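You operate a simulated robot arm through the tools that you are given. There is no shell and no other tool.

Carry out the task below with a simulated robot arm. There is one attempt and no reset: what you move stays moved.

JOB
Turn the heat down to 80 C, rake the patchy leaves with the paddle and cover them.
Fine: paddle back in its pot; nothing scorched.
Where things are to end (x, y in the base frame): woven lid within 20 mm of [660, 120].

Only the result counts: the job must be done as asked and must still hold three seconds after the hand-in. Knocking over, shifting, dropping, spilling or breaking anything else fails it. Lids that push on must go on centred and level and be pressed home; caps that screw on are set level and turned clockwise until they are tight.

ROBOT AND FRAMES
A 6-joint arm with a two-finger parallel gripper on a trunk, on a base that moves. Base frame: it is fixed to the floor where the robot stands at the start and does not move with it; the origin is under the middle of the robot, x ahead of it, y to its left, z up; the surface under the hand at the start is at about z = 850. Units: mm, degrees, N and s.
With the tool pointing down near the work surface it reaches from about 160 to 640 mm from the robot's upright axis, wherever it stands. Its first joint turns from -166.0 to 166.0 degrees. Places, roughly: green pot [600, 300, 900]; roaster dial [500, 200, 900]; roaster switch [500, 100, 900]. Payload 1.57 kg.
The TCP is the grasp point between the finger pads, 30 mm short of the fingertips. In the tool frame z runs along the fingers and y along their closing line. Largest opening 110 mm; finger width 24, thickness 12; the body of the gripper, 48 by 112 mm, starts 78 mm behind the TCP.
Orientation is that of the tool frame in the base frame, as [roll, pitch, yaw] about the fixed x, y, z axes, in that order (R = Rz(yaw) Ry(pitch) Rx(roll)). With the fingers straight down and closing along the base's y, the tool's x points along the base's -x, its y along +y and its z along -z.

CONTROLS
- The arm moves only by the tool jog_arm. Its argument "rows" is a list of rows, each an object of numbers (a shift or turn left out is 0, a gripper value left out holds the last): "dx", "dy", "dz": the shift along the tool's x, y, z in units of 300 mm (1.0 is 300 mm); "wx", "wy", "wz": the turn, a rotation vector about the tool's x, y, z in units of 60 degrees (1.0 is 60 degrees); "claw": the finger opening in mm, from 0 to 110. In form: [{"dx": .., "dy": .., "dz": .., "wx": .., "wy": .., "wz": .., "claw": ..}, ...]. A call has 1 to 20 rows; each row is the pose to reach, as a shift and turn from the pose commanded when the call began, along the tool's axes at that moment. A call with a number of a shift or a turn outside -1 to 1 is refused whole. Rows are played at 5 a second. More than 50 mm and 8.6 degrees between two rows, or a gripper value outside its range, and nothing of the call is played. A pose out of reach is approached as far as the arm can. The call stops where the force on the tool passes 90 N (or 10 N more than at its start, if that is more) or the arm is blocked; 0.2 s more then pass. Each finger travels about 108 mm/s and halts on what it meets, pressing with about 21 N; the grip force reading is that of the motor and also rises with nothing between the fingers. The clock runs only during rows and for 0.2 s after the last one: add rows that repeat a pose to give the fingers time. The reply holds the time, the measured pose of the TCP, the force on the tool along the base axes, the opening and the grip force, in the units named above and with some noise, with the torque about the TCP (base axes, N m) and any sound that the robot's microphone picked up, and new pictures: "show" is both (left out), scene, wrist or none.
- Cameras (640 x 400 px; columns grow to the right, rows downward): "scene" is now at [47.9, 143.9, 1768.1]; the picture's right is [0.07, -1.00, 0.00], its down [-0.85, -0.06, -0.52] and it looks along [0.52, 0.04, -0.85] (base axes); focal length 281 px, centre (320, 200). "wrist" rides on the gripper at [70, 16, -141] in the tool frame; the picture's right is [-0.23, 0.97, 0.00], its down [-0.86, -0.20, -0.48] and it looks along [-0.47, -0.11, 0.88] (tool axes); focal length 222 px, centre (320, 200). There is no depth. A picture from a camera that has moved, and an enlarged one, comes with that camera's place and axes in the base frame and with its lens.
- lift_body(by): moves the trunk up (or, below 0, down) by that many mm; the arm and the scene camera ride with it, the base frame stays. It gives what a move gives, with no picture.
- drive_base(legs): drives the robot by 1 to 6 legs, each [ahead, left, turn to the left] in mm, mm and degrees, along the robot's own axes; the way and the turn of a leg run together, so that a leg with both is an arc; at most 1500 mm and 180 degrees a leg. The arm and the cameras ride along, it lands a little off, and it stops where it bumps. It gives what a move gives, and a new picture of the scene camera.
- aim_head(pan, tilt): turns the head with the scene camera to pan (to the left, within 120 degrees either way) and tilt (down, from -29 to 69), counted from straight ahead of the robot. It gives what a move gives, and a new picture of the scene camera.
- enlarge(camera, box): a new picture of the part [left, top, right, bottom] of that camera's present view, enlarged. The clock stands still meanwhile.
- close_job(): hands the job in; it is judged then, once.

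Nothing tells you exact positions but the pictures and the camera data. Unless the task says otherwise, let go and move clear before handing in.

The tools are called after "Call:" by a JSON object that holds its "method" and its "body". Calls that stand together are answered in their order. jog_arm: Moves the arm, as the interface text tells. Its arguments: {"type":"object","properties":{"rows":{"type":"array","items":{"type":"object","properties":{"dx":{"type":"number"},"dy":{"type":"number"},"dz":{"type":"number"},"wx":{"type":"number"},"wy":{"type":"number"},"wz":{"type":"number"},"claw":{"type":"number"}}}},"show":{"type":"string","enum":["both","scene","wrist","none"]}},"required":["rows"]} The other tools are called the same way: lift_body (by) moves the trunk up or down; drive_base (legs) drives the base; aim_head (pan, tilt) turns the head that bears the scene camera; enlarge (camera, box) takes an enlarged picture of a part of a camera's view; close_job () hands the job in.

At the start:

```text
time: 0.0
eef_pos: [378.9, 279.0, 1354.8]
orientation: [-180.0, 0.1, -179.9]
ft_force: [-0.3, 0.7, -0.7]
ft_torque: [-0.01, 0.01, 0.02]
width: 110.0
grip_force: 0.1
trunk travel left (down, up): [-375.0, 215.0]
robot x, y, heading: [2.5, 2.3, 0.1]
head pan, tilt (commanded): [4.1, 58.5]
```

scene: 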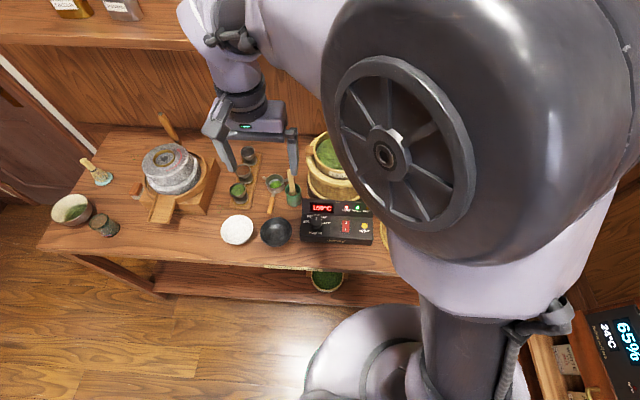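
wrist: 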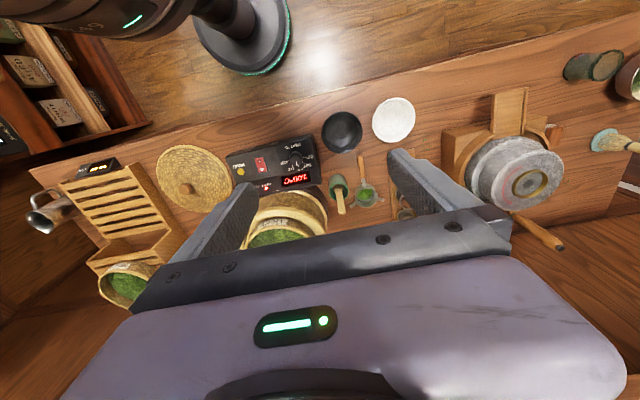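

I see a tea counter with a stone mill, a control box with a red display, a basin of green leaves, a green pot with a paddle, and a woven lid. I'll enlarge the pictures before moving.

Call:
{"method": "enlarge", "body": {"camera": "scene", "box": [200, 120, 400, 250]}}

Call:
{"method": "enlarge", "body": {"camera": "wrist", "box": [140, 80, 440, 260]}}

```text
3.08 times, centred on (300, 185) of scene
camera zoom: at [47.9, 143.9, 1768.1], right [0.07, -1.0, 0.0], down [-0.85, -0.06, -0.52], along [0.52, 0.04, -0.85], focal length 865 px, centre (382, 246)
```

zoom: 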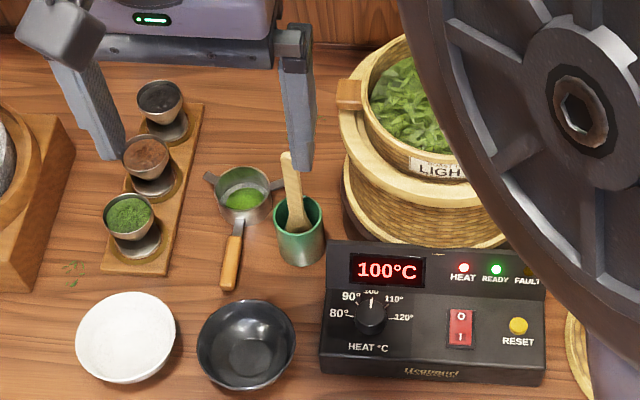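

```text
2.13 times, centred on (290, 170) of wrist
camera zoom: at [308.8, 295.5, 1495.6], right [0.23, 0.97, 0.0], down [0.86, -0.2, 0.48], along [0.47, -0.11, -0.88], focal length 474 px, centre (384, 264)
```

zoom: 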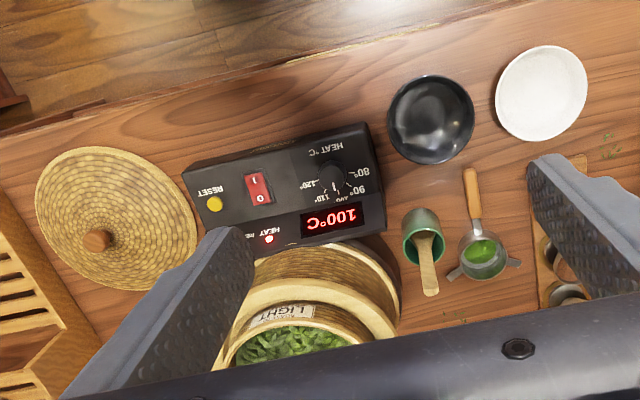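

The roaster reads 100 °C and carries a tray of leaves marked LIGHT. The lid lies to the right near (480, -140) and the pot with the paddle is near (585, 285). I'll shift the arm so the wrist camera sees the roaster.

Call:
{"method": "jog_arm", "body": {"rows": [{"dx": -0.067, "dy": -0.12}, {"dx": -0.133, "dy": -0.24}, {"dx": -0.2, "dy": -0.357}, {"dx": -0.2, "dy": -0.357}], "show": "both"}}

```text
time: 1.0
eef_pos: [437.8, 171.3, 1353.7]
orientation: [-179.9, 0.1, 180.0]
ft_force: [0.6, 0.7, 0.3]
ft_torque: [-0.04, -0.01, 0.0]
width: 109.9
grip_force: 0.2
trunk travel left (down, up): [-375.0, 215.0]
robot x, y, heading: [4.9, -2.6, 0.2]
head pan, tilt (commanded): [4.1, 58.5]
camera scene: at [47.2, 145.1, 1768.0], right [0.07, -1.0, 0.0], down [-0.85, -0.06, -0.52], along [0.52, 0.04, -0.85], focal length 281 px, centre (320, 200)
camera wrist: at [367.8, 188.2, 1495.6], right [0.23, 0.97, 0.0], down [0.86, -0.2, 0.48], along [0.47, -0.11, -0.88], focal length 222 px, centre (320, 200)
```

scene: 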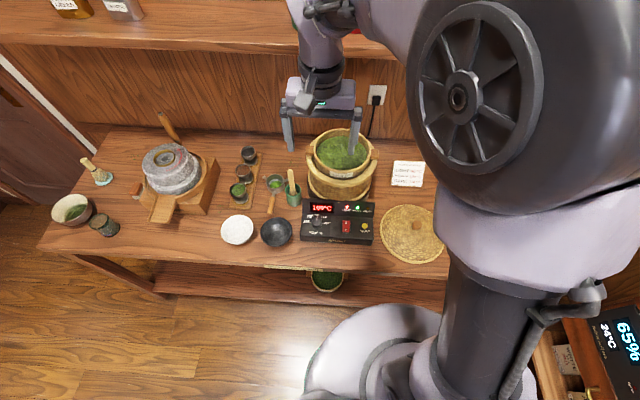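
wrist: 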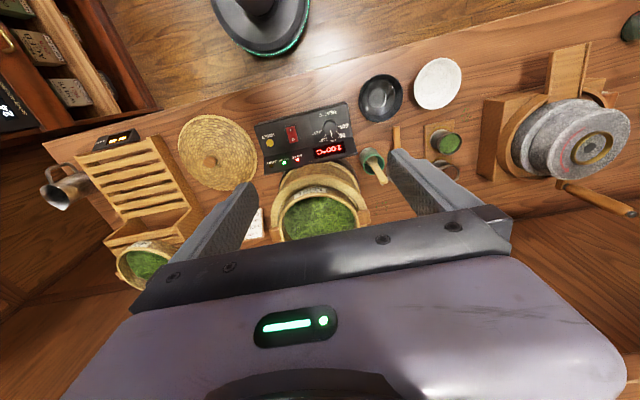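

Call:
{"method": "enlarge", "body": {"camera": "scene", "box": [270, 110, 450, 280]}}

Call:
{"method": "enlarge", "body": {"camera": "scene", "box": [380, 150, 440, 200]}}

Call:
{"method": "enlarge", "body": {"camera": "wrist", "box": [150, 90, 410, 250]}}

Call:
{"method": "enlarge", "body": {"camera": "wrist", "box": [20, 120, 280, 290]}}

Call:
{"method": "enlarge", "body": {"camera": "scene", "box": [300, 120, 390, 200]}}

```text
2.35 times, centred on (360, 195) of scene
camera zoom: at [47.2, 145.1, 1768.0], right [0.07, -1.0, 0.0], down [-0.85, -0.06, -0.52], along [0.52, 0.04, -0.85], focal length 662 px, centre (226, 212)
```

zoom: 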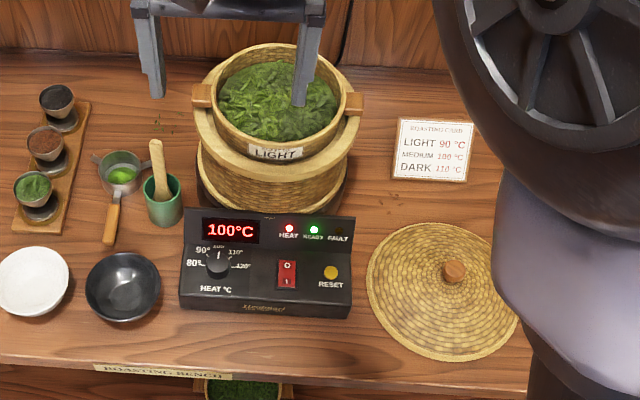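

```text
8.00 times, centred on (410, 175) of scene
camera zoom: at [47.2, 145.1, 1768.0], right [0.07, -1.0, 0.0], down [-0.85, -0.06, -0.52], along [0.52, 0.04, -0.85], focal length 2250 px, centre (-400, 400)
```

zoom: 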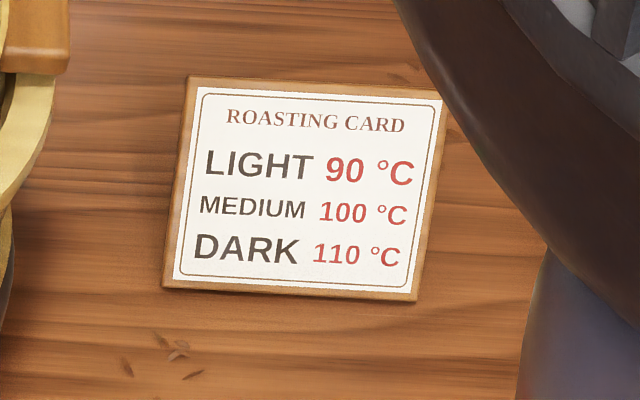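

```text
2.46 times, centred on (280, 170) of wrist
camera zoom: at [367.8, 188.2, 1495.6], right [0.23, 0.97, 0.0], down [0.86, -0.2, 0.48], along [0.47, -0.11, -0.88], focal length 547 px, centre (418, 274)
```

zoom: 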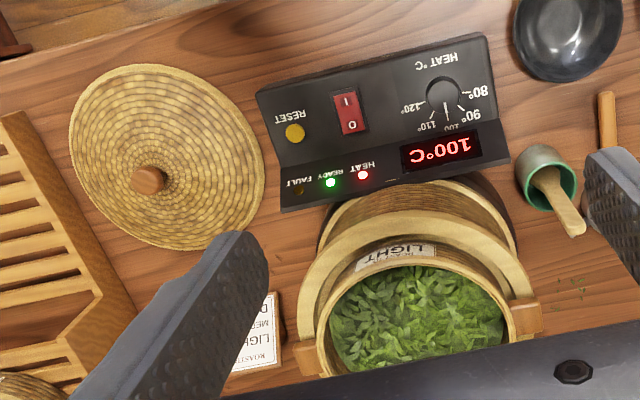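

```text
2.35 times, centred on (150, 205) of wrist
camera zoom: at [367.8, 188.2, 1495.6], right [0.23, 0.97, 0.0], down [0.86, -0.2, 0.48], along [0.47, -0.11, -0.88], focal length 523 px, centre (720, 188)
```

zoom: 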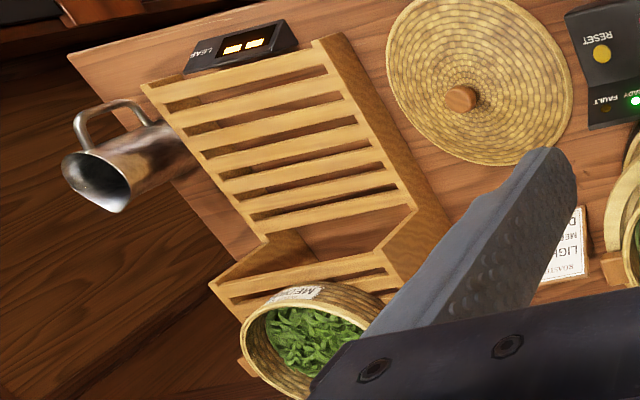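

```text
5.00 times, centred on (345, 160) of scene
camera zoom: at [47.2, 145.1, 1768.0], right [0.07, -1.0, 0.0], down [-0.85, -0.06, -0.52], along [0.52, 0.04, -0.85], focal length 1406 px, centre (195, 400)
```

zoom: 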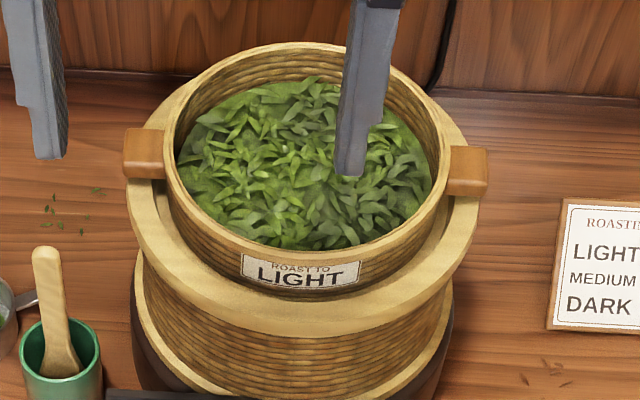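

Call:
{"method": "enlarge", "body": {"camera": "wrist", "box": [80, 125, 150, 165]}}

Call:
{"method": "enlarge", "body": {"camera": "wrist", "box": [250, 95, 360, 165]}}

Call:
{"method": "enlarge", "body": {"camera": "scene", "box": [240, 240, 400, 310]}}

Call:
{"method": "enlarge", "body": {"camera": "scene", "box": [295, 195, 380, 250]}}

```text
9.14 times, centred on (115, 145) of wrist
camera zoom: at [367.8, 188.2, 1495.6], right [0.23, 0.97, 0.0], down [0.86, -0.2, 0.48], along [0.47, -0.11, -0.88], focal length 2031 px, centre (2194, 703)
```

zoom: 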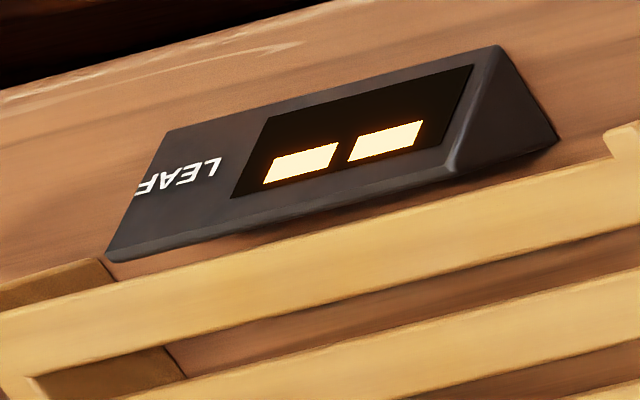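

```text
5.71 times, centred on (305, 130) of wrist
camera zoom: at [367.8, 188.2, 1495.6], right [0.23, 0.97, 0.0], down [0.86, -0.2, 0.48], along [0.47, -0.11, -0.88], focal length 1269 px, centre (406, 600)
```

zoom: 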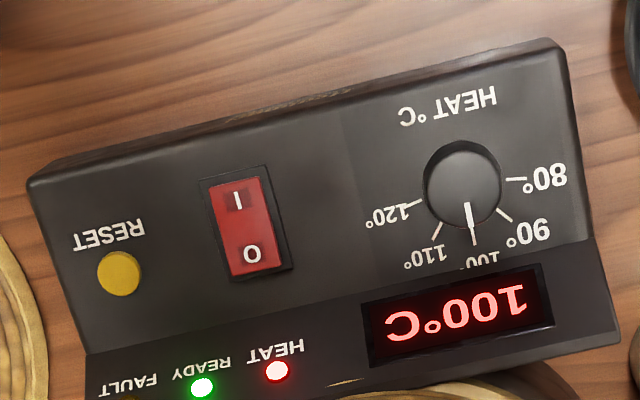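

```text
4.00 times, centred on (320, 275) of scene
camera zoom: at [47.2, 145.1, 1768.0], right [0.07, -1.0, 0.0], down [-0.85, -0.06, -0.52], along [0.52, 0.04, -0.85], focal length 1125 px, centre (320, -100)
```

zoom: 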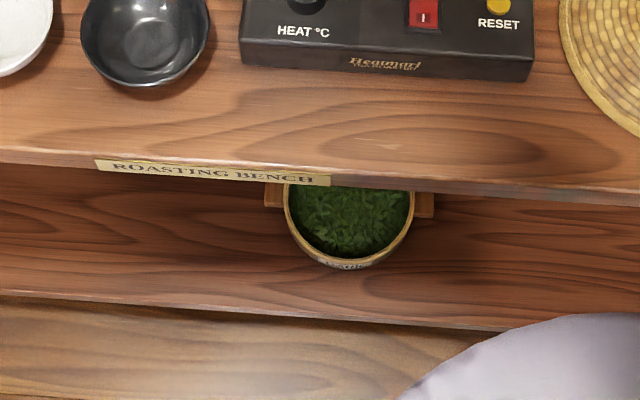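

```text
7.27 times, centred on (338, 222) of scene
camera zoom: at [47.2, 145.1, 1768.0], right [0.07, -1.0, 0.0], down [-0.85, -0.06, -0.52], along [0.52, 0.04, -0.85], focal length 2045 px, centre (193, 36)
```

zoom: 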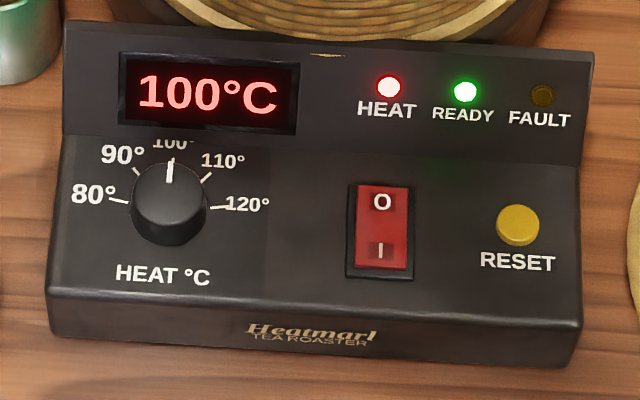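

The roaster dial is near (488, 190, 890) and set to 100 °C; the 80 mark is a quarter turn or so counter-clockwise. I'll come down near it for a closer look at the slope of the panel.

Call:
{"method": "jog_arm", "body": {"rows": [{"dx": -0.01, "dy": 0.01, "dz": 0.15}, {"dx": -0.02, "dy": 0.02, "dz": 0.3}, {"dx": -0.03, "dy": 0.03, "dz": 0.45}, {"dx": -0.04, "dy": 0.04, "dz": 0.6}, {"dx": -0.05, "dy": 0.05, "dz": 0.75}, {"dx": -0.057, "dy": 0.063, "dz": 0.9}, {"dx": -0.057, "dy": 0.063, "dz": 1.0}, {"dx": -0.057, "dy": 0.063, "dz": 1.0}], "show": "both"}}

```text
time: 2.8
eef_pos: [456.1, 190.2, 1055.6]
orientation: [180.0, 0.0, 180.0]
ft_force: [0.2, -0.1, -0.2]
ft_torque: [0.02, -0.03, 0.0]
width: 109.8
grip_force: 0.1
trunk travel left (down, up): [-375.0, 215.0]
robot x, y, heading: [-6.7, 0.3, 0.2]
head pan, tilt (commanded): [4.1, 58.5]
camera scene: at [47.5, 143.8, 1768.1], right [0.07, -1.0, 0.0], down [-0.85, -0.06, -0.52], along [0.52, 0.04, -0.85], focal length 281 px, centre (320, 200)
camera wrist: at [385.8, 207.4, 1196.0], right [0.23, 0.97, 0.0], down [0.85, -0.2, 0.48], along [0.47, -0.11, -0.88], focal length 222 px, centre (320, 200)
```

scene: 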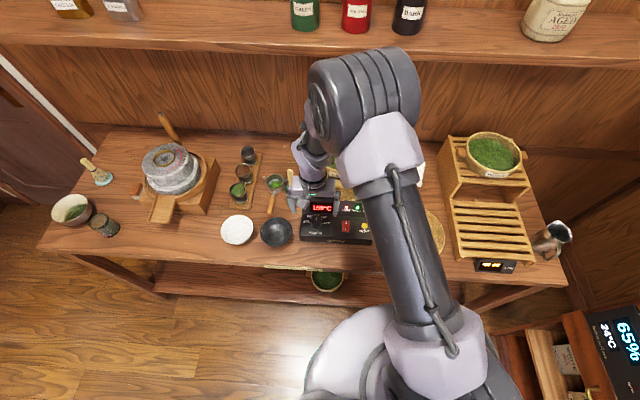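
wrist: 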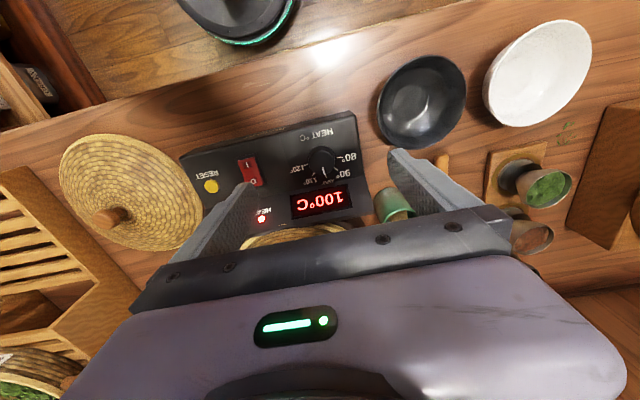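

Call:
{"method": "enlarge", "body": {"camera": "wrist", "box": [180, 100, 380, 225]}}

Call:
{"method": "enlarge", "body": {"camera": "wrist", "box": [280, 130, 370, 190]}}

Call:
{"method": "enlarge", "body": {"camera": "scene", "box": [440, 130, 560, 280]}}

```text
3.20 times, centred on (280, 162) of wrist
camera zoom: at [385.8, 207.4, 1196.0], right [0.23, 0.97, 0.0], down [0.85, -0.2, 0.48], along [0.47, -0.11, -0.88], focal length 711 px, centre (448, 320)
```

zoom: 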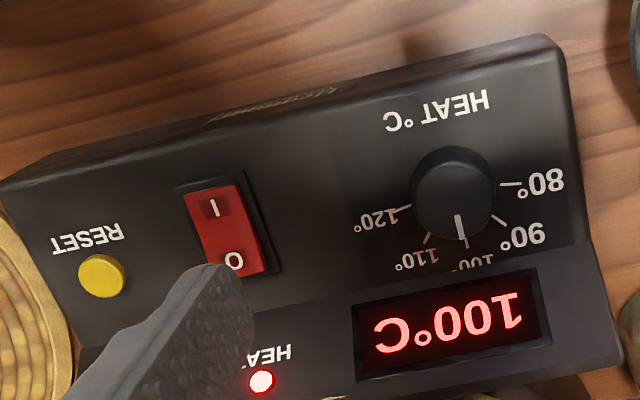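

```text
6.67 times, centred on (325, 160) of wrist
camera zoom: at [385.8, 207.4, 1196.0], right [0.23, 0.97, 0.0], down [0.85, -0.2, 0.48], along [0.47, -0.11, -0.88], focal length 1481 px, centre (287, 467)
```

zoom: 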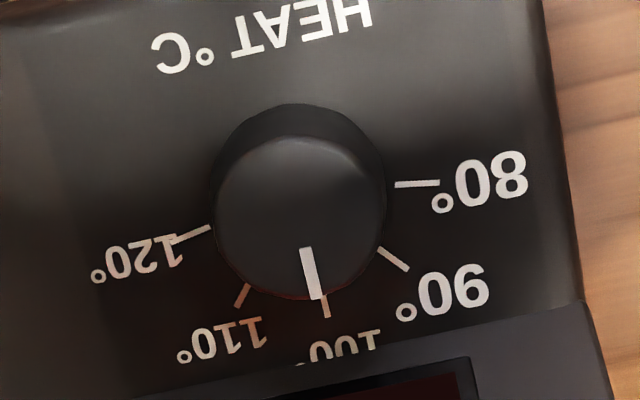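

```text
2.67 times, centred on (500, 205) of scene
camera zoom: at [47.5, 143.8, 1768.1], right [0.07, -1.0, 0.0], down [-0.85, -0.06, -0.52], along [0.52, 0.04, -0.85], focal length 750 px, centre (-160, 187)
```

zoom: 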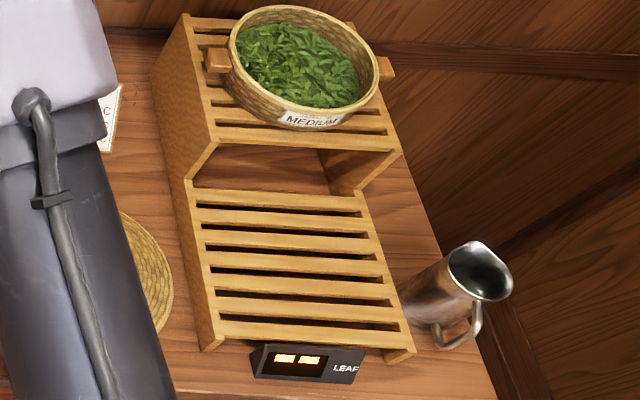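

Call:
{"method": "enlarge", "body": {"camera": "scene", "box": [290, 195, 350, 250]}}

Call:
{"method": "enlarge", "body": {"camera": "wrist", "box": [310, 100, 400, 220]}}

```text
7.27 times, centred on (320, 222) of scene
camera zoom: at [47.5, 143.8, 1768.1], right [0.07, -1.0, 0.0], down [-0.85, -0.06, -0.52], along [0.52, 0.04, -0.85], focal length 2045 px, centre (320, 36)
```

zoom: 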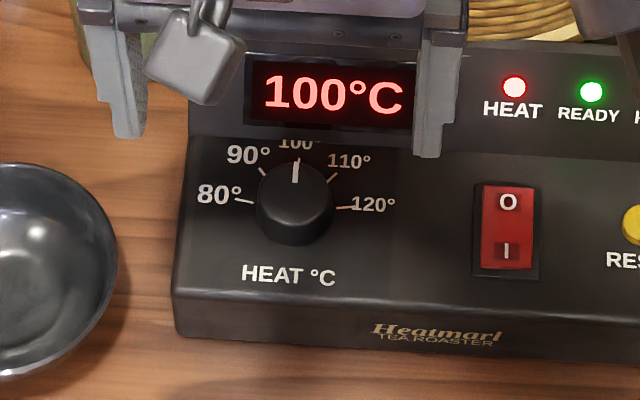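

```text
3.33 times, centred on (355, 160) of wrist
camera zoom: at [385.8, 207.4, 1196.0], right [0.23, 0.97, 0.0], down [0.85, -0.2, 0.48], along [0.47, -0.11, -0.88], focal length 740 px, centre (203, 333)
```

zoom: 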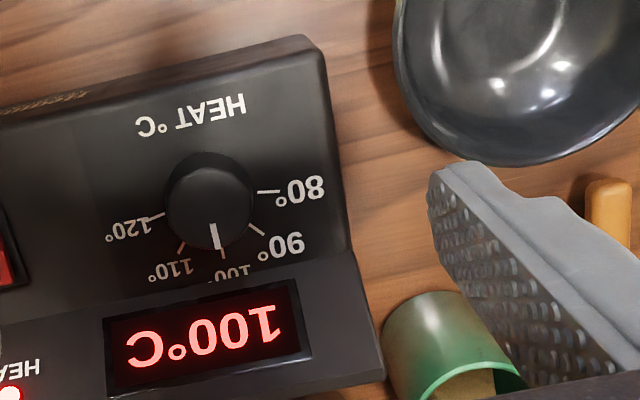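

The dial sits upright on a flat panel with its axis near (485, 188), its ticks 40° apart, so 80 °C is 80° counter-clockwise. I'll hover over it with the fingers turned 40° clockwise and half closed.

Call:
{"method": "jog_arm", "body": {"rows": [{"dx": -0.02, "dy": -0.002, "dz": 0.06, "wz": 0.133, "claw": 50}, {"dx": -0.04, "dy": -0.003, "dz": 0.12, "wz": 0.267, "claw": 50}, {"dx": -0.06, "dy": -0.005, "dz": 0.19, "wz": 0.4, "claw": 50}, {"dx": -0.08, "dy": -0.007, "dz": 0.25, "wz": 0.533, "claw": 50}, {"dx": -0.0963, "dy": -0.0073, "dz": 0.319, "wz": 0.667, "claw": 50}, {"dx": -0.0963, "dy": -0.0073, "dz": 0.319, "wz": 0.667, "claw": 50}], "show": "both"}}

```text
time: 4.2
eef_pos: [484.5, 189.3, 958.5]
orientation: [180.0, 0.0, 139.9]
ft_force: [0.7, 0.5, 0.0]
ft_torque: [-0.02, -0.02, -0.03]
width: 50.0
grip_force: 0.1
trunk travel left (down, up): [-375.0, 215.0]
robot x, y, heading: [-1.7, 1.6, 0.2]
head pan, tilt (commanded): [4.1, 58.5]
camera scene: at [47.5, 143.7, 1768.1], right [0.07, -1.0, 0.0], down [-0.85, -0.06, -0.52], along [0.52, 0.04, -0.85], focal length 281 px, centre (320, 200)
camera wrist: at [442.0, 247.0, 1099.5], right [0.8, 0.6, 0.0], down [0.53, -0.7, 0.48], along [0.29, -0.38, -0.88], focal length 222 px, centre (320, 200)
```

scene: 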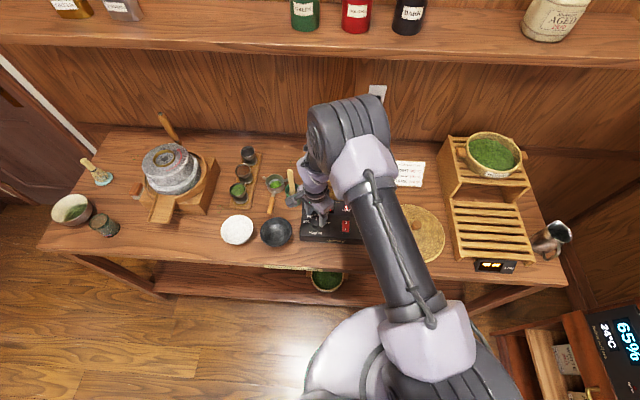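
wrist: 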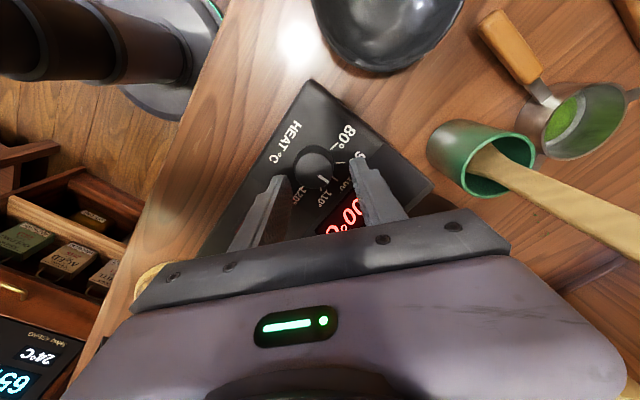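

Call:
{"method": "enlarge", "body": {"camera": "wrist", "box": [230, 100, 430, 240]}}

```text
2.86 times, centred on (330, 170) of wrist
camera zoom: at [442.0, 247.0, 1099.5], right [0.8, 0.6, 0.0], down [0.53, -0.7, 0.48], along [0.29, -0.38, -0.88], focal length 635 px, centre (291, 286)
```

zoom: 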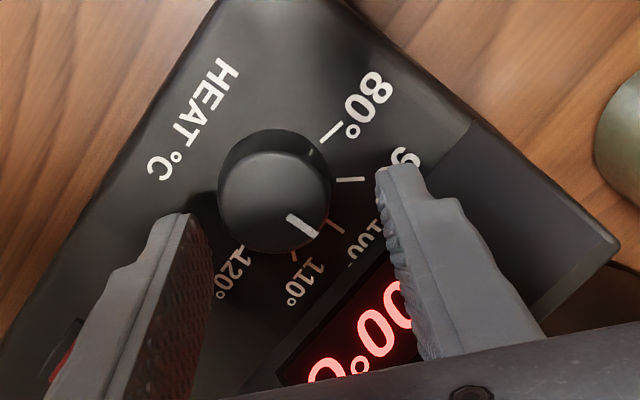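

The knob looks about 5 mm off the gripper's axis, so I'll correct that and lower the fingertips around it before closing.

Call:
{"method": "jog_arm", "body": {"rows": [{"dx": -0.0033, "dy": -0.0168, "dz": 0.0}, {"dx": -0.0033, "dy": -0.0168, "dz": 0.05}, {"dx": -0.0033, "dy": -0.0168, "dz": 0.1}, {"dx": -0.0033, "dy": -0.0168, "dz": 0.1}], "show": "wrist"}}

Call:
{"method": "enlarge", "body": {"camera": "wrist", "box": [230, 100, 430, 240]}}

```text
time: 5.2
eef_pos: [482.2, 183.6, 931.5]
orientation: [179.6, 0.2, 140.0]
ft_force: [3.8, -2.8, 50.1]
ft_torque: [-0.97, 1.13, 0.1]
width: 49.3
grip_force: 0.0
trunk travel left (down, up): [-375.0, 215.0]
robot x, y, heading: [2.7, 2.6, 0.1]
head pan, tilt (commanded): [4.1, 58.5]
camera wrist: at [437.5, 241.4, 1073.0], right [0.8, 0.6, 0.01], down [0.52, -0.7, 0.48], along [0.29, -0.38, -0.88], focal length 222 px, centre (320, 200)
```

wrist: 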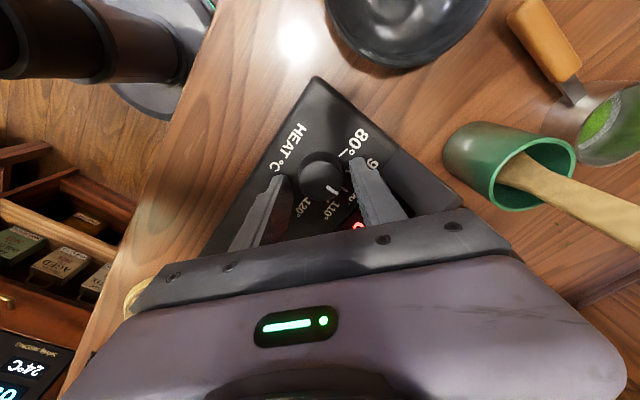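

```text
2.86 times, centred on (330, 170) of wrist
camera zoom: at [437.5, 241.4, 1073.0], right [0.8, 0.6, 0.01], down [0.52, -0.7, 0.48], along [0.29, -0.38, -0.88], focal length 635 px, centre (291, 286)
```

zoom: 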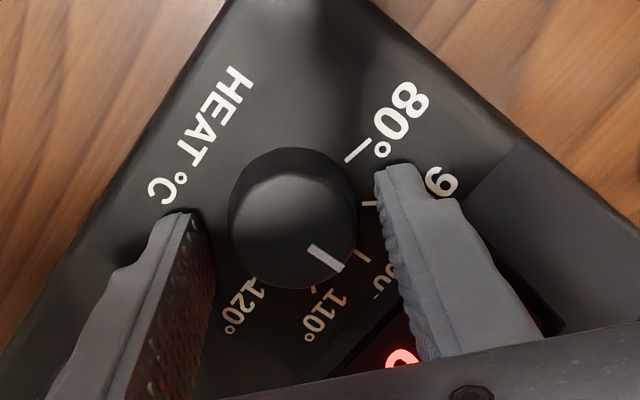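

The left fingertip touched the panel at tip height about 902, with the knob centred between the fingers. I'll lift 6 mm and close on the knob.

Call:
{"method": "jog_arm", "body": {"rows": [{"dz": -0.02, "claw": 49}, {"dz": -0.02, "claw": 20}, {"dz": -0.02, "claw": 20}, {"dz": -0.02, "claw": 20}], "show": "wrist"}}

Call:
{"method": "enlarge", "body": {"camera": "wrist", "box": [230, 100, 430, 240]}}

```text
time: 6.2
eef_pos: [481.5, 185.0, 932.6]
orientation: [-179.8, -0.2, 139.9]
ft_force: [2.8, 9.9, -26.2]
ft_torque: [-0.05, -0.42, -0.01]
width: 35.5
grip_force: 42.8
trunk travel left (down, up): [-375.0, 215.0]
robot x, y, heading: [2.4, 1.6, -0.0]
head pan, tilt (commanded): [4.1, 58.5]
camera wrist: at [439.7, 243.5, 1073.8], right [0.8, 0.6, 0.0], down [0.53, -0.7, 0.48], along [0.28, -0.38, -0.88], focal length 222 px, centre (320, 200)
```

wrist: 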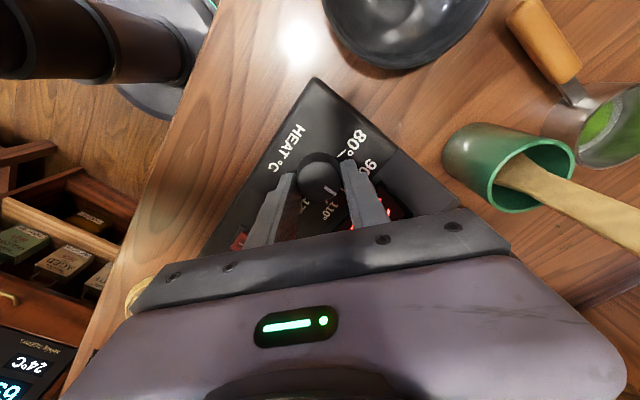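

```text
2.86 times, centred on (330, 170) of wrist
camera zoom: at [439.7, 243.5, 1073.8], right [0.8, 0.6, 0.0], down [0.53, -0.7, 0.48], along [0.28, -0.38, -0.88], focal length 635 px, centre (291, 286)
```

zoom: 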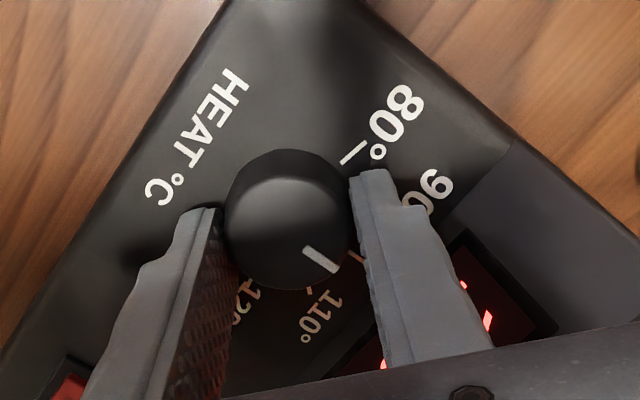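

The knob is gripped (35.5 mm wide). I'll turn it 60° counter-clockwise and check the display.

Call:
{"method": "jog_arm", "body": {"rows": [{"dz": 0.006, "wz": -0.125, "claw": 20}, {"dz": 0.006, "wz": -0.25, "claw": 20}, {"dz": 0.006, "wz": -0.375, "claw": 20}, {"dz": 0.006, "wz": -0.5, "claw": 20}, {"dz": 0.006, "wz": -0.625, "claw": 20}, {"dz": 0.006, "wz": -0.75, "claw": 20}, {"dz": 0.006, "wz": -0.875, "claw": 20}, {"dz": 0.006, "wz": -1.0, "claw": 20}], "show": "wrist"}}

Call:
{"method": "enlarge", "body": {"camera": "wrist", "box": [230, 100, 430, 240]}}

```text
time: 8.0
eef_pos: [480.3, 188.3, 933.3]
orientation: [-179.9, -0.1, -159.8]
ft_force: [-2.5, 44.7, 4.5]
ft_torque: [1.05, 0.96, -0.1]
width: 35.0
grip_force: 42.2
trunk travel left (down, up): [-375.0, 215.0]
robot x, y, heading: [-2.5, 1.6, 0.1]
head pan, tilt (commanded): [4.1, 58.5]
camera wrist: at [410.2, 180.5, 1073.9], right [-0.12, 0.99, 0.0], down [0.87, 0.11, 0.48], along [0.47, 0.06, -0.88], focal length 222 px, centre (320, 200)
```

wrist: 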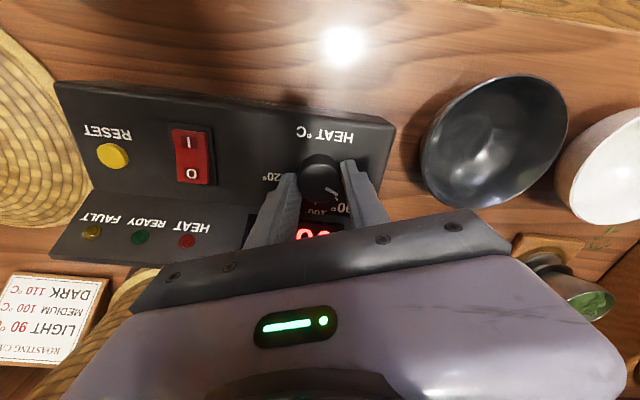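

```text
2.86 times, centred on (330, 170) of wrist
camera zoom: at [410.2, 180.5, 1073.9], right [-0.12, 0.99, 0.0], down [0.87, 0.11, 0.48], along [0.47, 0.06, -0.88], focal length 635 px, centre (291, 286)
```

zoom: 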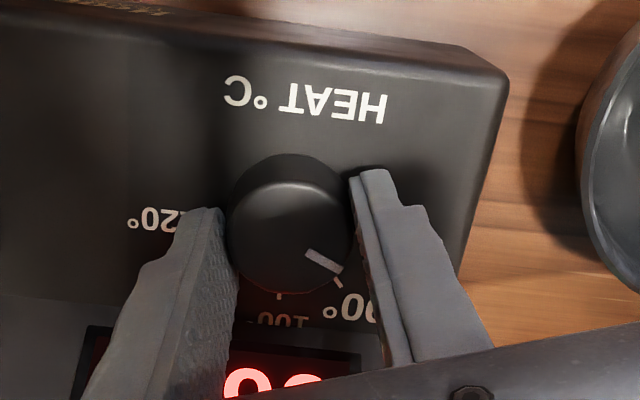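

The knob has turned 60° with no slip, and the heat lamp went out. I'll turn the last 20°, easing the side load at the same time.

Call:
{"method": "jog_arm", "body": {"rows": [{"dx": 0.0042, "dy": 0.0186, "wz": 0.0, "claw": 20}, {"dx": 0.0042, "dy": 0.0186, "wz": -0.111, "claw": 20}, {"dx": 0.0042, "dy": 0.0186, "wz": -0.222, "claw": 20}, {"dx": 0.0042, "dy": 0.0186, "wz": -0.333, "claw": 20}, {"dx": 0.0042, "dy": 0.0186, "wz": -0.333, "claw": 20}], "show": "wrist"}}

Call:
{"method": "enlarge", "body": {"camera": "wrist", "box": [230, 100, 430, 240]}}

```text
time: 9.2
eef_pos: [479.5, 188.2, 932.9]
orientation: [-180.0, 0.0, -140.1]
ft_force: [13.2, -0.6, 7.9]
ft_torque: [-0.42, -0.28, -0.43]
width: 35.4
grip_force: 42.6
trunk travel left (down, up): [-375.0, 215.0]
robot x, y, heading: [2.8, -1.3, -0.2]
head pan, tilt (commanded): [4.1, 58.5]
camera wrist: at [415.8, 155.8, 1073.9], right [-0.45, 0.89, 0.0], down [0.78, 0.4, 0.48], along [0.43, 0.22, -0.88], focal length 222 px, centre (320, 200)
```

wrist: 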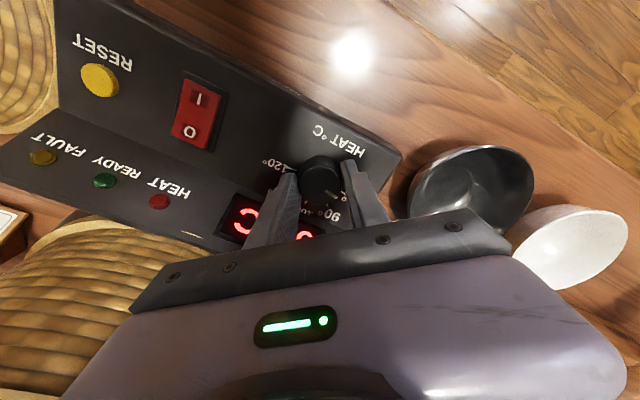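

```text
2.86 times, centred on (330, 170) of wrist
camera zoom: at [415.8, 155.8, 1073.9], right [-0.45, 0.89, 0.0], down [0.78, 0.4, 0.48], along [0.43, 0.22, -0.88], focal length 635 px, centre (291, 286)
```

zoom: 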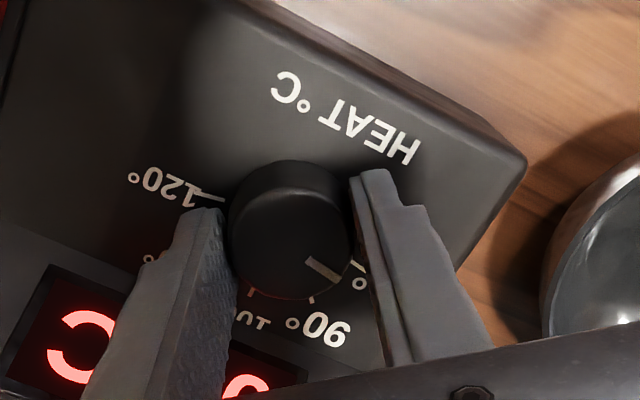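

The pointer now looks to be at the 80 mark. I'll release, rise clear and check the dial and display.

Call:
{"method": "jog_arm", "body": {"rows": [{"claw": 50}, {"claw": 50}, {"dz": -0.1, "claw": 50}, {"dz": -0.25, "claw": 50}, {"dz": -0.4, "claw": 50}, {"dz": -0.4, "claw": 50}], "show": "both"}}

Call:
{"method": "enlarge", "body": {"camera": "wrist", "box": [200, 100, 400, 225]}}

Call:
{"method": "enlarge", "body": {"camera": "scene", "box": [290, 195, 390, 250]}}

```text
time: 10.6
eef_pos: [479.9, 187.6, 1053.8]
orientation: [179.9, 0.0, -140.0]
ft_force: [-0.2, 0.2, -0.4]
ft_torque: [0.0, 0.0, 0.02]
width: 50.0
grip_force: 0.1
trunk travel left (down, up): [-375.0, 215.0]
robot x, y, heading: [-0.6, -2.1, -0.1]
head pan, tilt (commanded): [4.1, 58.5]
camera scene: at [48.6, 144.1, 1768.0], right [0.07, -1.0, 0.0], down [-0.85, -0.06, -0.52], along [0.52, 0.04, -0.85], focal length 281 px, centre (320, 200)
camera wrist: at [415.3, 155.4, 1195.0], right [-0.45, 0.89, 0.0], down [0.78, 0.4, 0.48], along [0.43, 0.22, -0.88], focal length 222 px, centre (320, 200)
```

scene: 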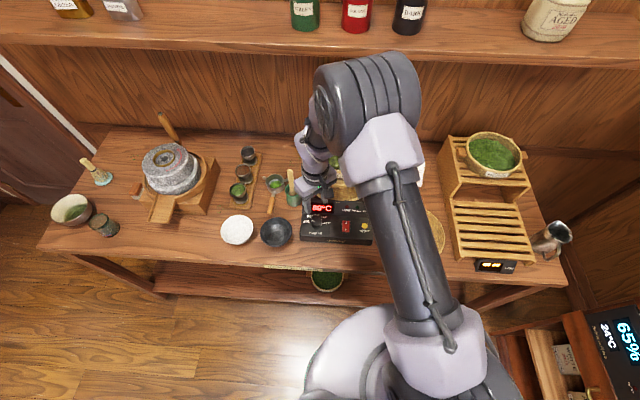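
wrist: 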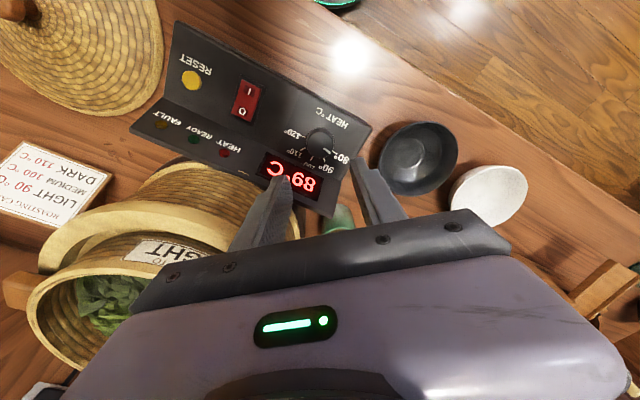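

```text
3.20 times, centred on (300, 162) of wrist
camera zoom: at [415.3, 155.4, 1195.0], right [-0.45, 0.89, 0.0], down [0.78, 0.4, 0.48], along [0.43, 0.22, -0.88], focal length 711 px, centre (384, 320)
```

zoom: 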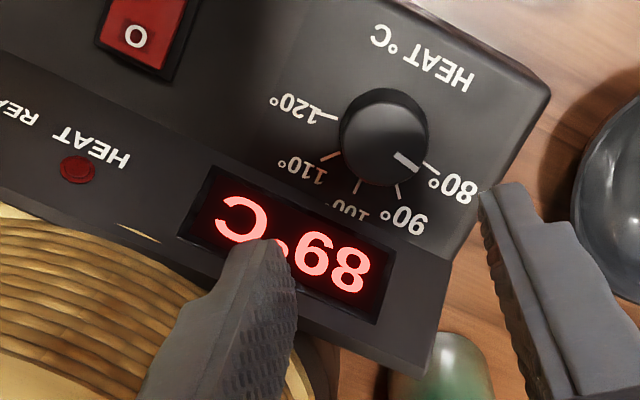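

```text
6.40 times, centred on (340, 222) of scene
camera zoom: at [48.6, 144.1, 1768.0], right [0.07, -1.0, 0.0], down [-0.85, -0.06, -0.52], along [0.52, 0.04, -0.85], focal length 1800 px, centre (192, 56)
```

zoom: 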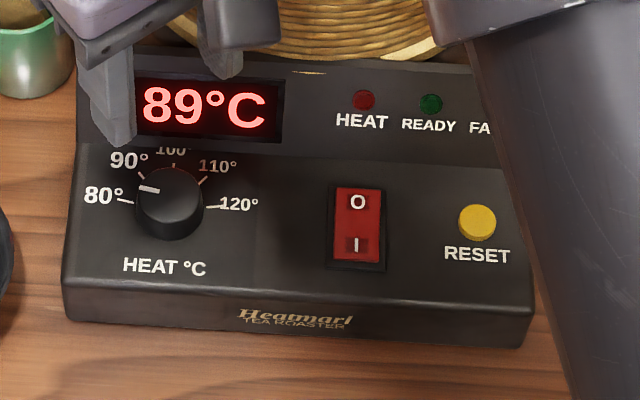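

The display shows 89 °C and falling, and the pointer lines up with the 80 tick. The basket is tall (rim near z = 1080) and far, so I'll raise the arm, straighten the tool and check the floor before driving nearer.

Call:
{"method": "jog_arm", "body": {"rows": [{"dz": -0.15, "wz": 0.0, "claw": 80}, {"dz": -0.3, "wz": 0.133, "claw": 80}, {"dz": -0.45, "wz": 0.267, "claw": 80}, {"dz": -0.6, "wz": 0.4, "claw": 80}, {"dz": -0.75, "wz": 0.533, "claw": 80}, {"dz": -0.9, "wz": 0.667, "claw": 80}, {"dz": -0.9, "wz": 0.667, "claw": 80}], "show": "wrist"}}

Call:
{"method": "aim_head", "body": {"pan": 10, "tilt": 69}}

```text
time: 12.2
eef_pos: [480.1, 190.6, 1322.2]
orientation: [-180.0, -0.1, 179.9]
ft_force: [0.3, 0.1, -0.7]
ft_torque: [0.02, 0.01, 0.0]
width: 80.2
grip_force: 0.0
trunk travel left (down, up): [-375.0, 215.0]
robot x, y, heading: [4.0, 0.8, -0.0]
head pan, tilt (commanded): [4.1, 58.5]
camera wrist: at [410.2, 206.5, 1464.1], right [0.23, 0.97, 0.0], down [0.85, -0.2, 0.48], along [0.47, -0.11, -0.88], focal length 222 px, centre (320, 200)
```

wrist: 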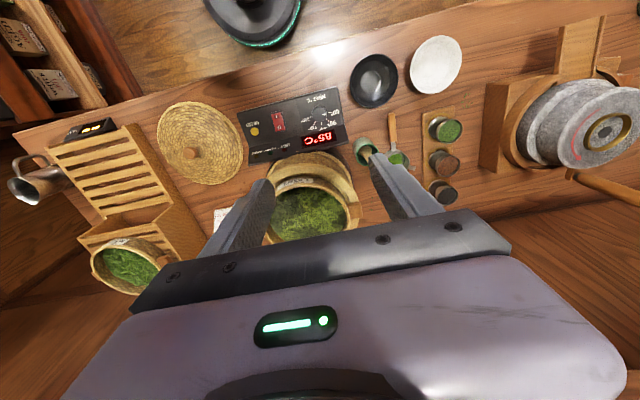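

```text
time: 12.9
eef_pos: [480.1, 189.6, 1322.8]
orientation: [-180.0, 0.0, 179.8]
ft_force: [0.6, 0.8, -0.5]
ft_torque: [0.0, -0.01, 0.01]
width: 80.0
grip_force: 0.0
trunk travel left (down, up): [-375.0, 215.0]
robot x, y, heading: [1.8, -0.3, 0.1]
head pan, tilt (commanded): [10.0, 68.8]
camera scene: at [34.7, 148.7, 1757.0], right [0.17, -0.98, 0.0], down [-0.92, -0.16, -0.36], along [0.36, 0.06, -0.93], focal length 281 px, centre (320, 200)
```

scene: 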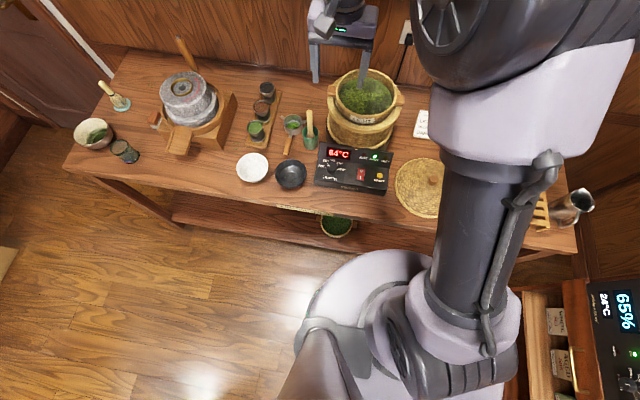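

Call:
{"method": "enlarge", "body": {"camera": "wrist", "box": [180, 0, 340, 100]}}

Call:
{"method": "enlarge", "body": {"camera": "scene", "box": [280, 60, 430, 160]}}

Call:
{"method": "enlarge", "body": {"camera": "wrist", "box": [220, 110, 420, 240]}}

```text
4.00 times, centred on (260, 50) of wrist
camera zoom: at [409.6, 206.2, 1463.9], right [0.23, 0.97, 0.0], down [0.85, -0.2, 0.48], along [0.47, -0.11, -0.88], focal length 888 px, centre (560, 800)
```

zoom: 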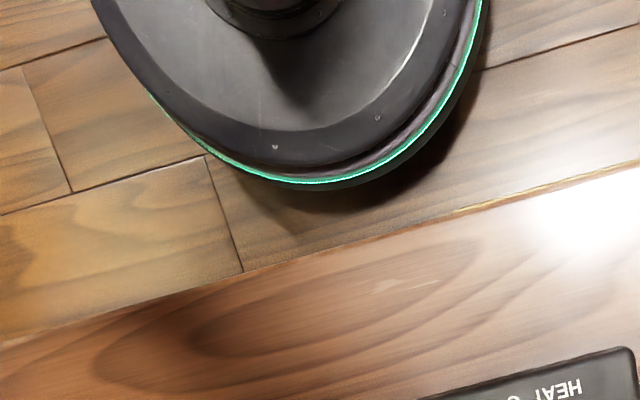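

```text
4.00 times, centred on (355, 110) of scene
camera zoom: at [34.7, 148.7, 1757.0], right [0.17, -0.98, 0.0], down [-0.92, -0.16, -0.36], along [0.36, 0.06, -0.93], focal length 1125 px, centre (180, 560)
```

zoom: 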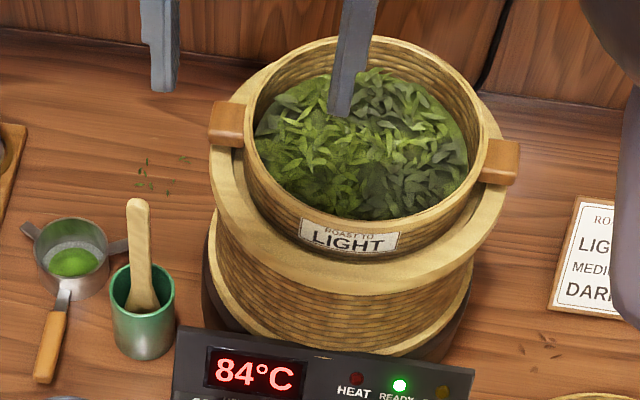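

```text
3.08 times, centred on (320, 175) of wrist
camera zoom: at [409.6, 206.2, 1463.9], right [0.23, 0.97, 0.0], down [0.85, -0.2, 0.48], along [0.47, -0.11, -0.88], focal length 684 px, centre (320, 277)
```

zoom: 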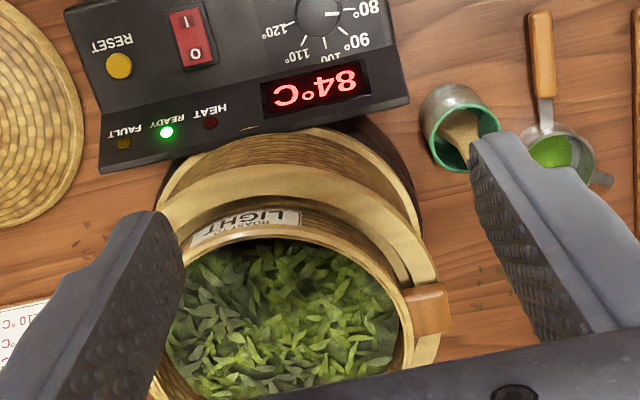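

The floor ahead is clear (base radius about 220, bench edge at x = 346). The display shows 84 °C with READY lit; I'll drive ahead and left to bring the pot, basket and lid into reach.

Call:
{"method": "drive_base", "body": {"legs": [[100, 90, 0]]}}

```text
time: 14.2
eef_pos: [577.5, 280.8, 1322.9]
orientation: [180.0, 0.1, 179.9]
ft_force: [0.2, -0.4, 0.5]
ft_torque: [-0.02, 0.0, -0.01]
width: 79.9
grip_force: 0.1
trunk travel left (down, up): [-375.0, 215.0]
robot x, y, heading: [97.1, 91.8, 0.1]
head pan, tilt (commanded): [10.0, 68.8]
camera scene: at [134.7, 241.2, 1756.8], right [0.17, -0.99, 0.0], down [-0.92, -0.16, -0.36], along [0.36, 0.06, -0.93], focal length 281 px, centre (320, 200)
```

scene: 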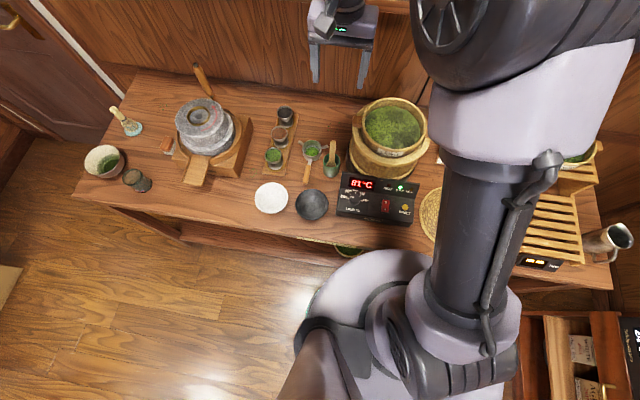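

Call:
{"method": "enlarge", "body": {"camera": "scene", "box": [280, 85, 440, 200]}}

Call:
{"method": "enlarge", "body": {"camera": "scene", "box": [295, 130, 355, 190]}}

Call:
{"method": "enlarge", "body": {"camera": "wrist", "box": [200, 90, 400, 230]}}

```text
3.48 times, centred on (360, 142) of scene
camera zoom: at [134.7, 241.2, 1756.8], right [0.17, -0.99, 0.0], down [-0.92, -0.16, -0.36], along [0.36, 0.06, -0.93], focal length 978 px, centre (181, 400)
```

zoom: 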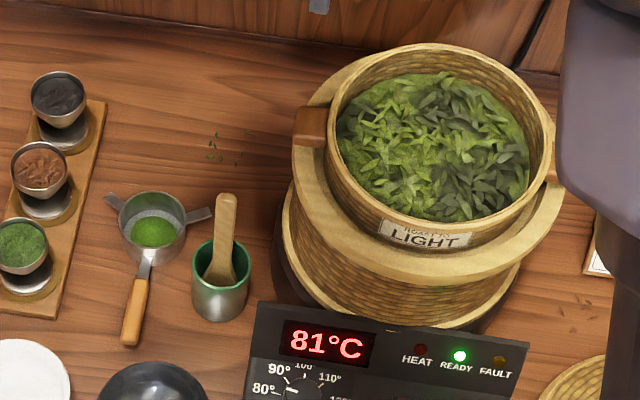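

```text
6.67 times, centred on (325, 160) of scene
camera zoom: at [134.7, 241.2, 1756.8], right [0.17, -0.99, 0.0], down [-0.92, -0.16, -0.36], along [0.36, 0.06, -0.93], focal length 1875 px, centre (287, 467)
```

zoom: 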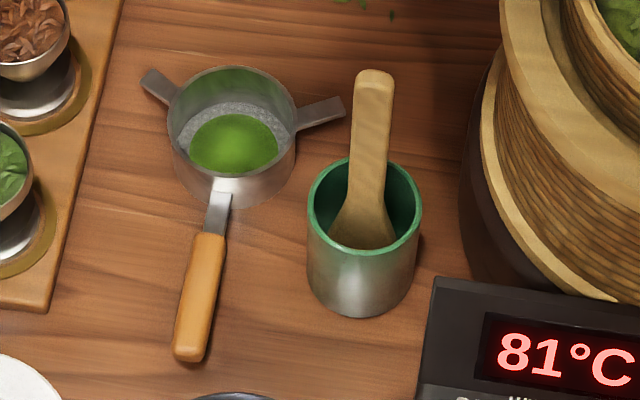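

```text
2.86 times, centred on (300, 160) of wrist
camera zoom: at [509.5, 297.8, 1463.5], right [0.23, 0.97, 0.0], down [0.85, -0.2, 0.48], along [0.47, -0.11, -0.88], focal length 635 px, centre (377, 314)
```

zoom: 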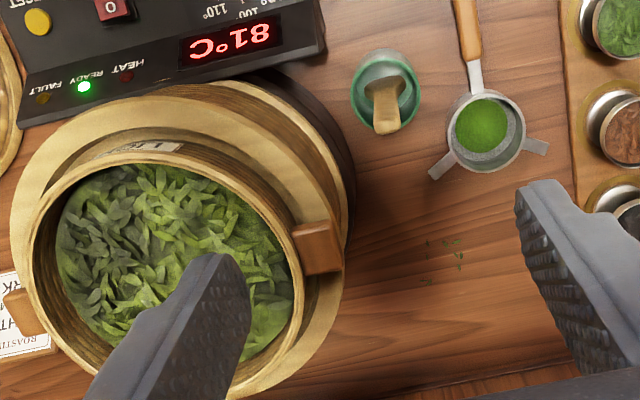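

The pot rim is at about (601, 284, 919) and the paddle stands nearly upright with its top at (605, 283, 1029), its flat width along y. I'll turn the fingers to close along x, above the handle.

Call:
{"method": "jog_arm", "body": {"rows": [{"dx": -0.015, "dy": 0.002, "dz": 0.06, "wz": 0.1428, "claw": 50}, {"dx": -0.03, "dy": 0.004, "dz": 0.12, "wz": 0.2856, "claw": 50}, {"dx": -0.045, "dy": 0.006, "dz": 0.18, "wz": 0.4284, "claw": 50}, {"dx": -0.06, "dy": 0.008, "dz": 0.24, "wz": 0.5712, "claw": 50}, {"dx": -0.075, "dy": 0.01, "dz": 0.3, "wz": 0.714, "claw": 50}, {"dx": -0.088, "dy": 0.011, "dz": 0.36, "wz": 0.8568, "claw": 50}, {"dx": -0.088, "dy": 0.011, "dz": 0.41, "wz": 1.0, "claw": 50}], "show": "none"}}

Call:
{"method": "jog_arm", "body": {"rows": [{"dz": 0.07, "wz": 0.125}, {"dz": 0.14, "wz": 0.25}, {"dz": 0.2, "wz": 0.375}, {"dz": 0.25, "wz": 0.5}, {"dz": 0.25, "wz": 0.5}], "show": "both"}}

```text
time: 15.8
eef_pos: [603.7, 284.1, 1199.6]
orientation: [-179.9, 0.1, 119.7]
ft_force: [0.2, -0.3, 0.5]
ft_torque: [0.0, -0.03, 0.01]
width: 50.1
grip_force: 0.0
trunk travel left (down, up): [-375.0, 215.0]
robot x, y, heading: [99.2, 91.8, -0.0]
head pan, tilt (commanded): [10.0, 68.8]
```

```text
time: 17.0
eef_pos: [603.1, 283.4, 1124.6]
orientation: [-180.0, 0.0, 89.7]
ft_force: [0.7, 0.8, -0.4]
ft_torque: [0.01, 0.03, -0.01]
width: 50.4
grip_force: 0.1
trunk travel left (down, up): [-375.0, 215.0]
robot x, y, heading: [93.7, 94.6, -0.2]
head pan, tilt (commanded): [10.0, 68.8]
camera scene: at [133.4, 240.1, 1757.0], right [0.17, -0.99, 0.0], down [-0.92, -0.16, -0.36], along [0.36, 0.06, -0.93], focal length 281 px, centre (320, 200)
camera wrist: at [621.1, 354.0, 1265.3], right [0.97, -0.23, 0.0], down [-0.2, -0.85, 0.48], along [-0.11, -0.47, -0.88], focal length 222 px, centre (320, 200)
```

scene: 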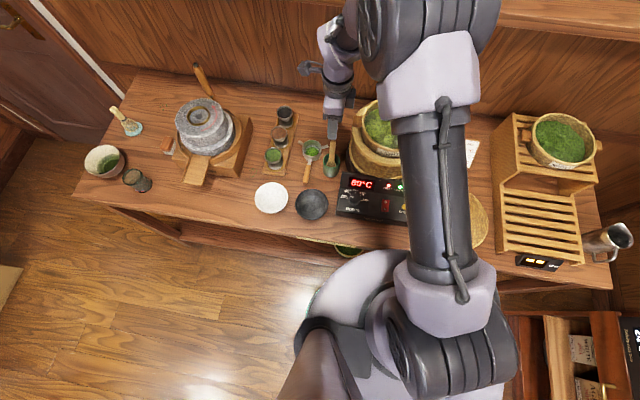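
wrist: 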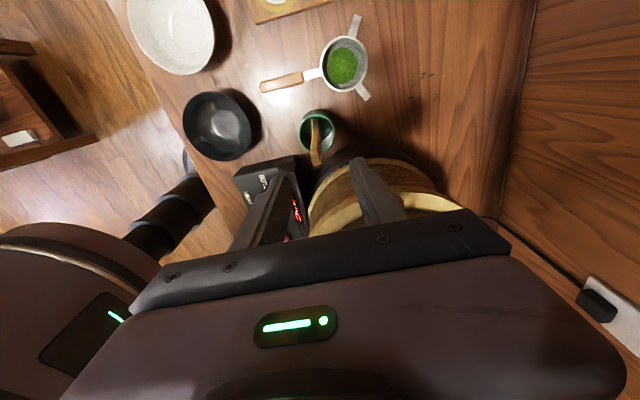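

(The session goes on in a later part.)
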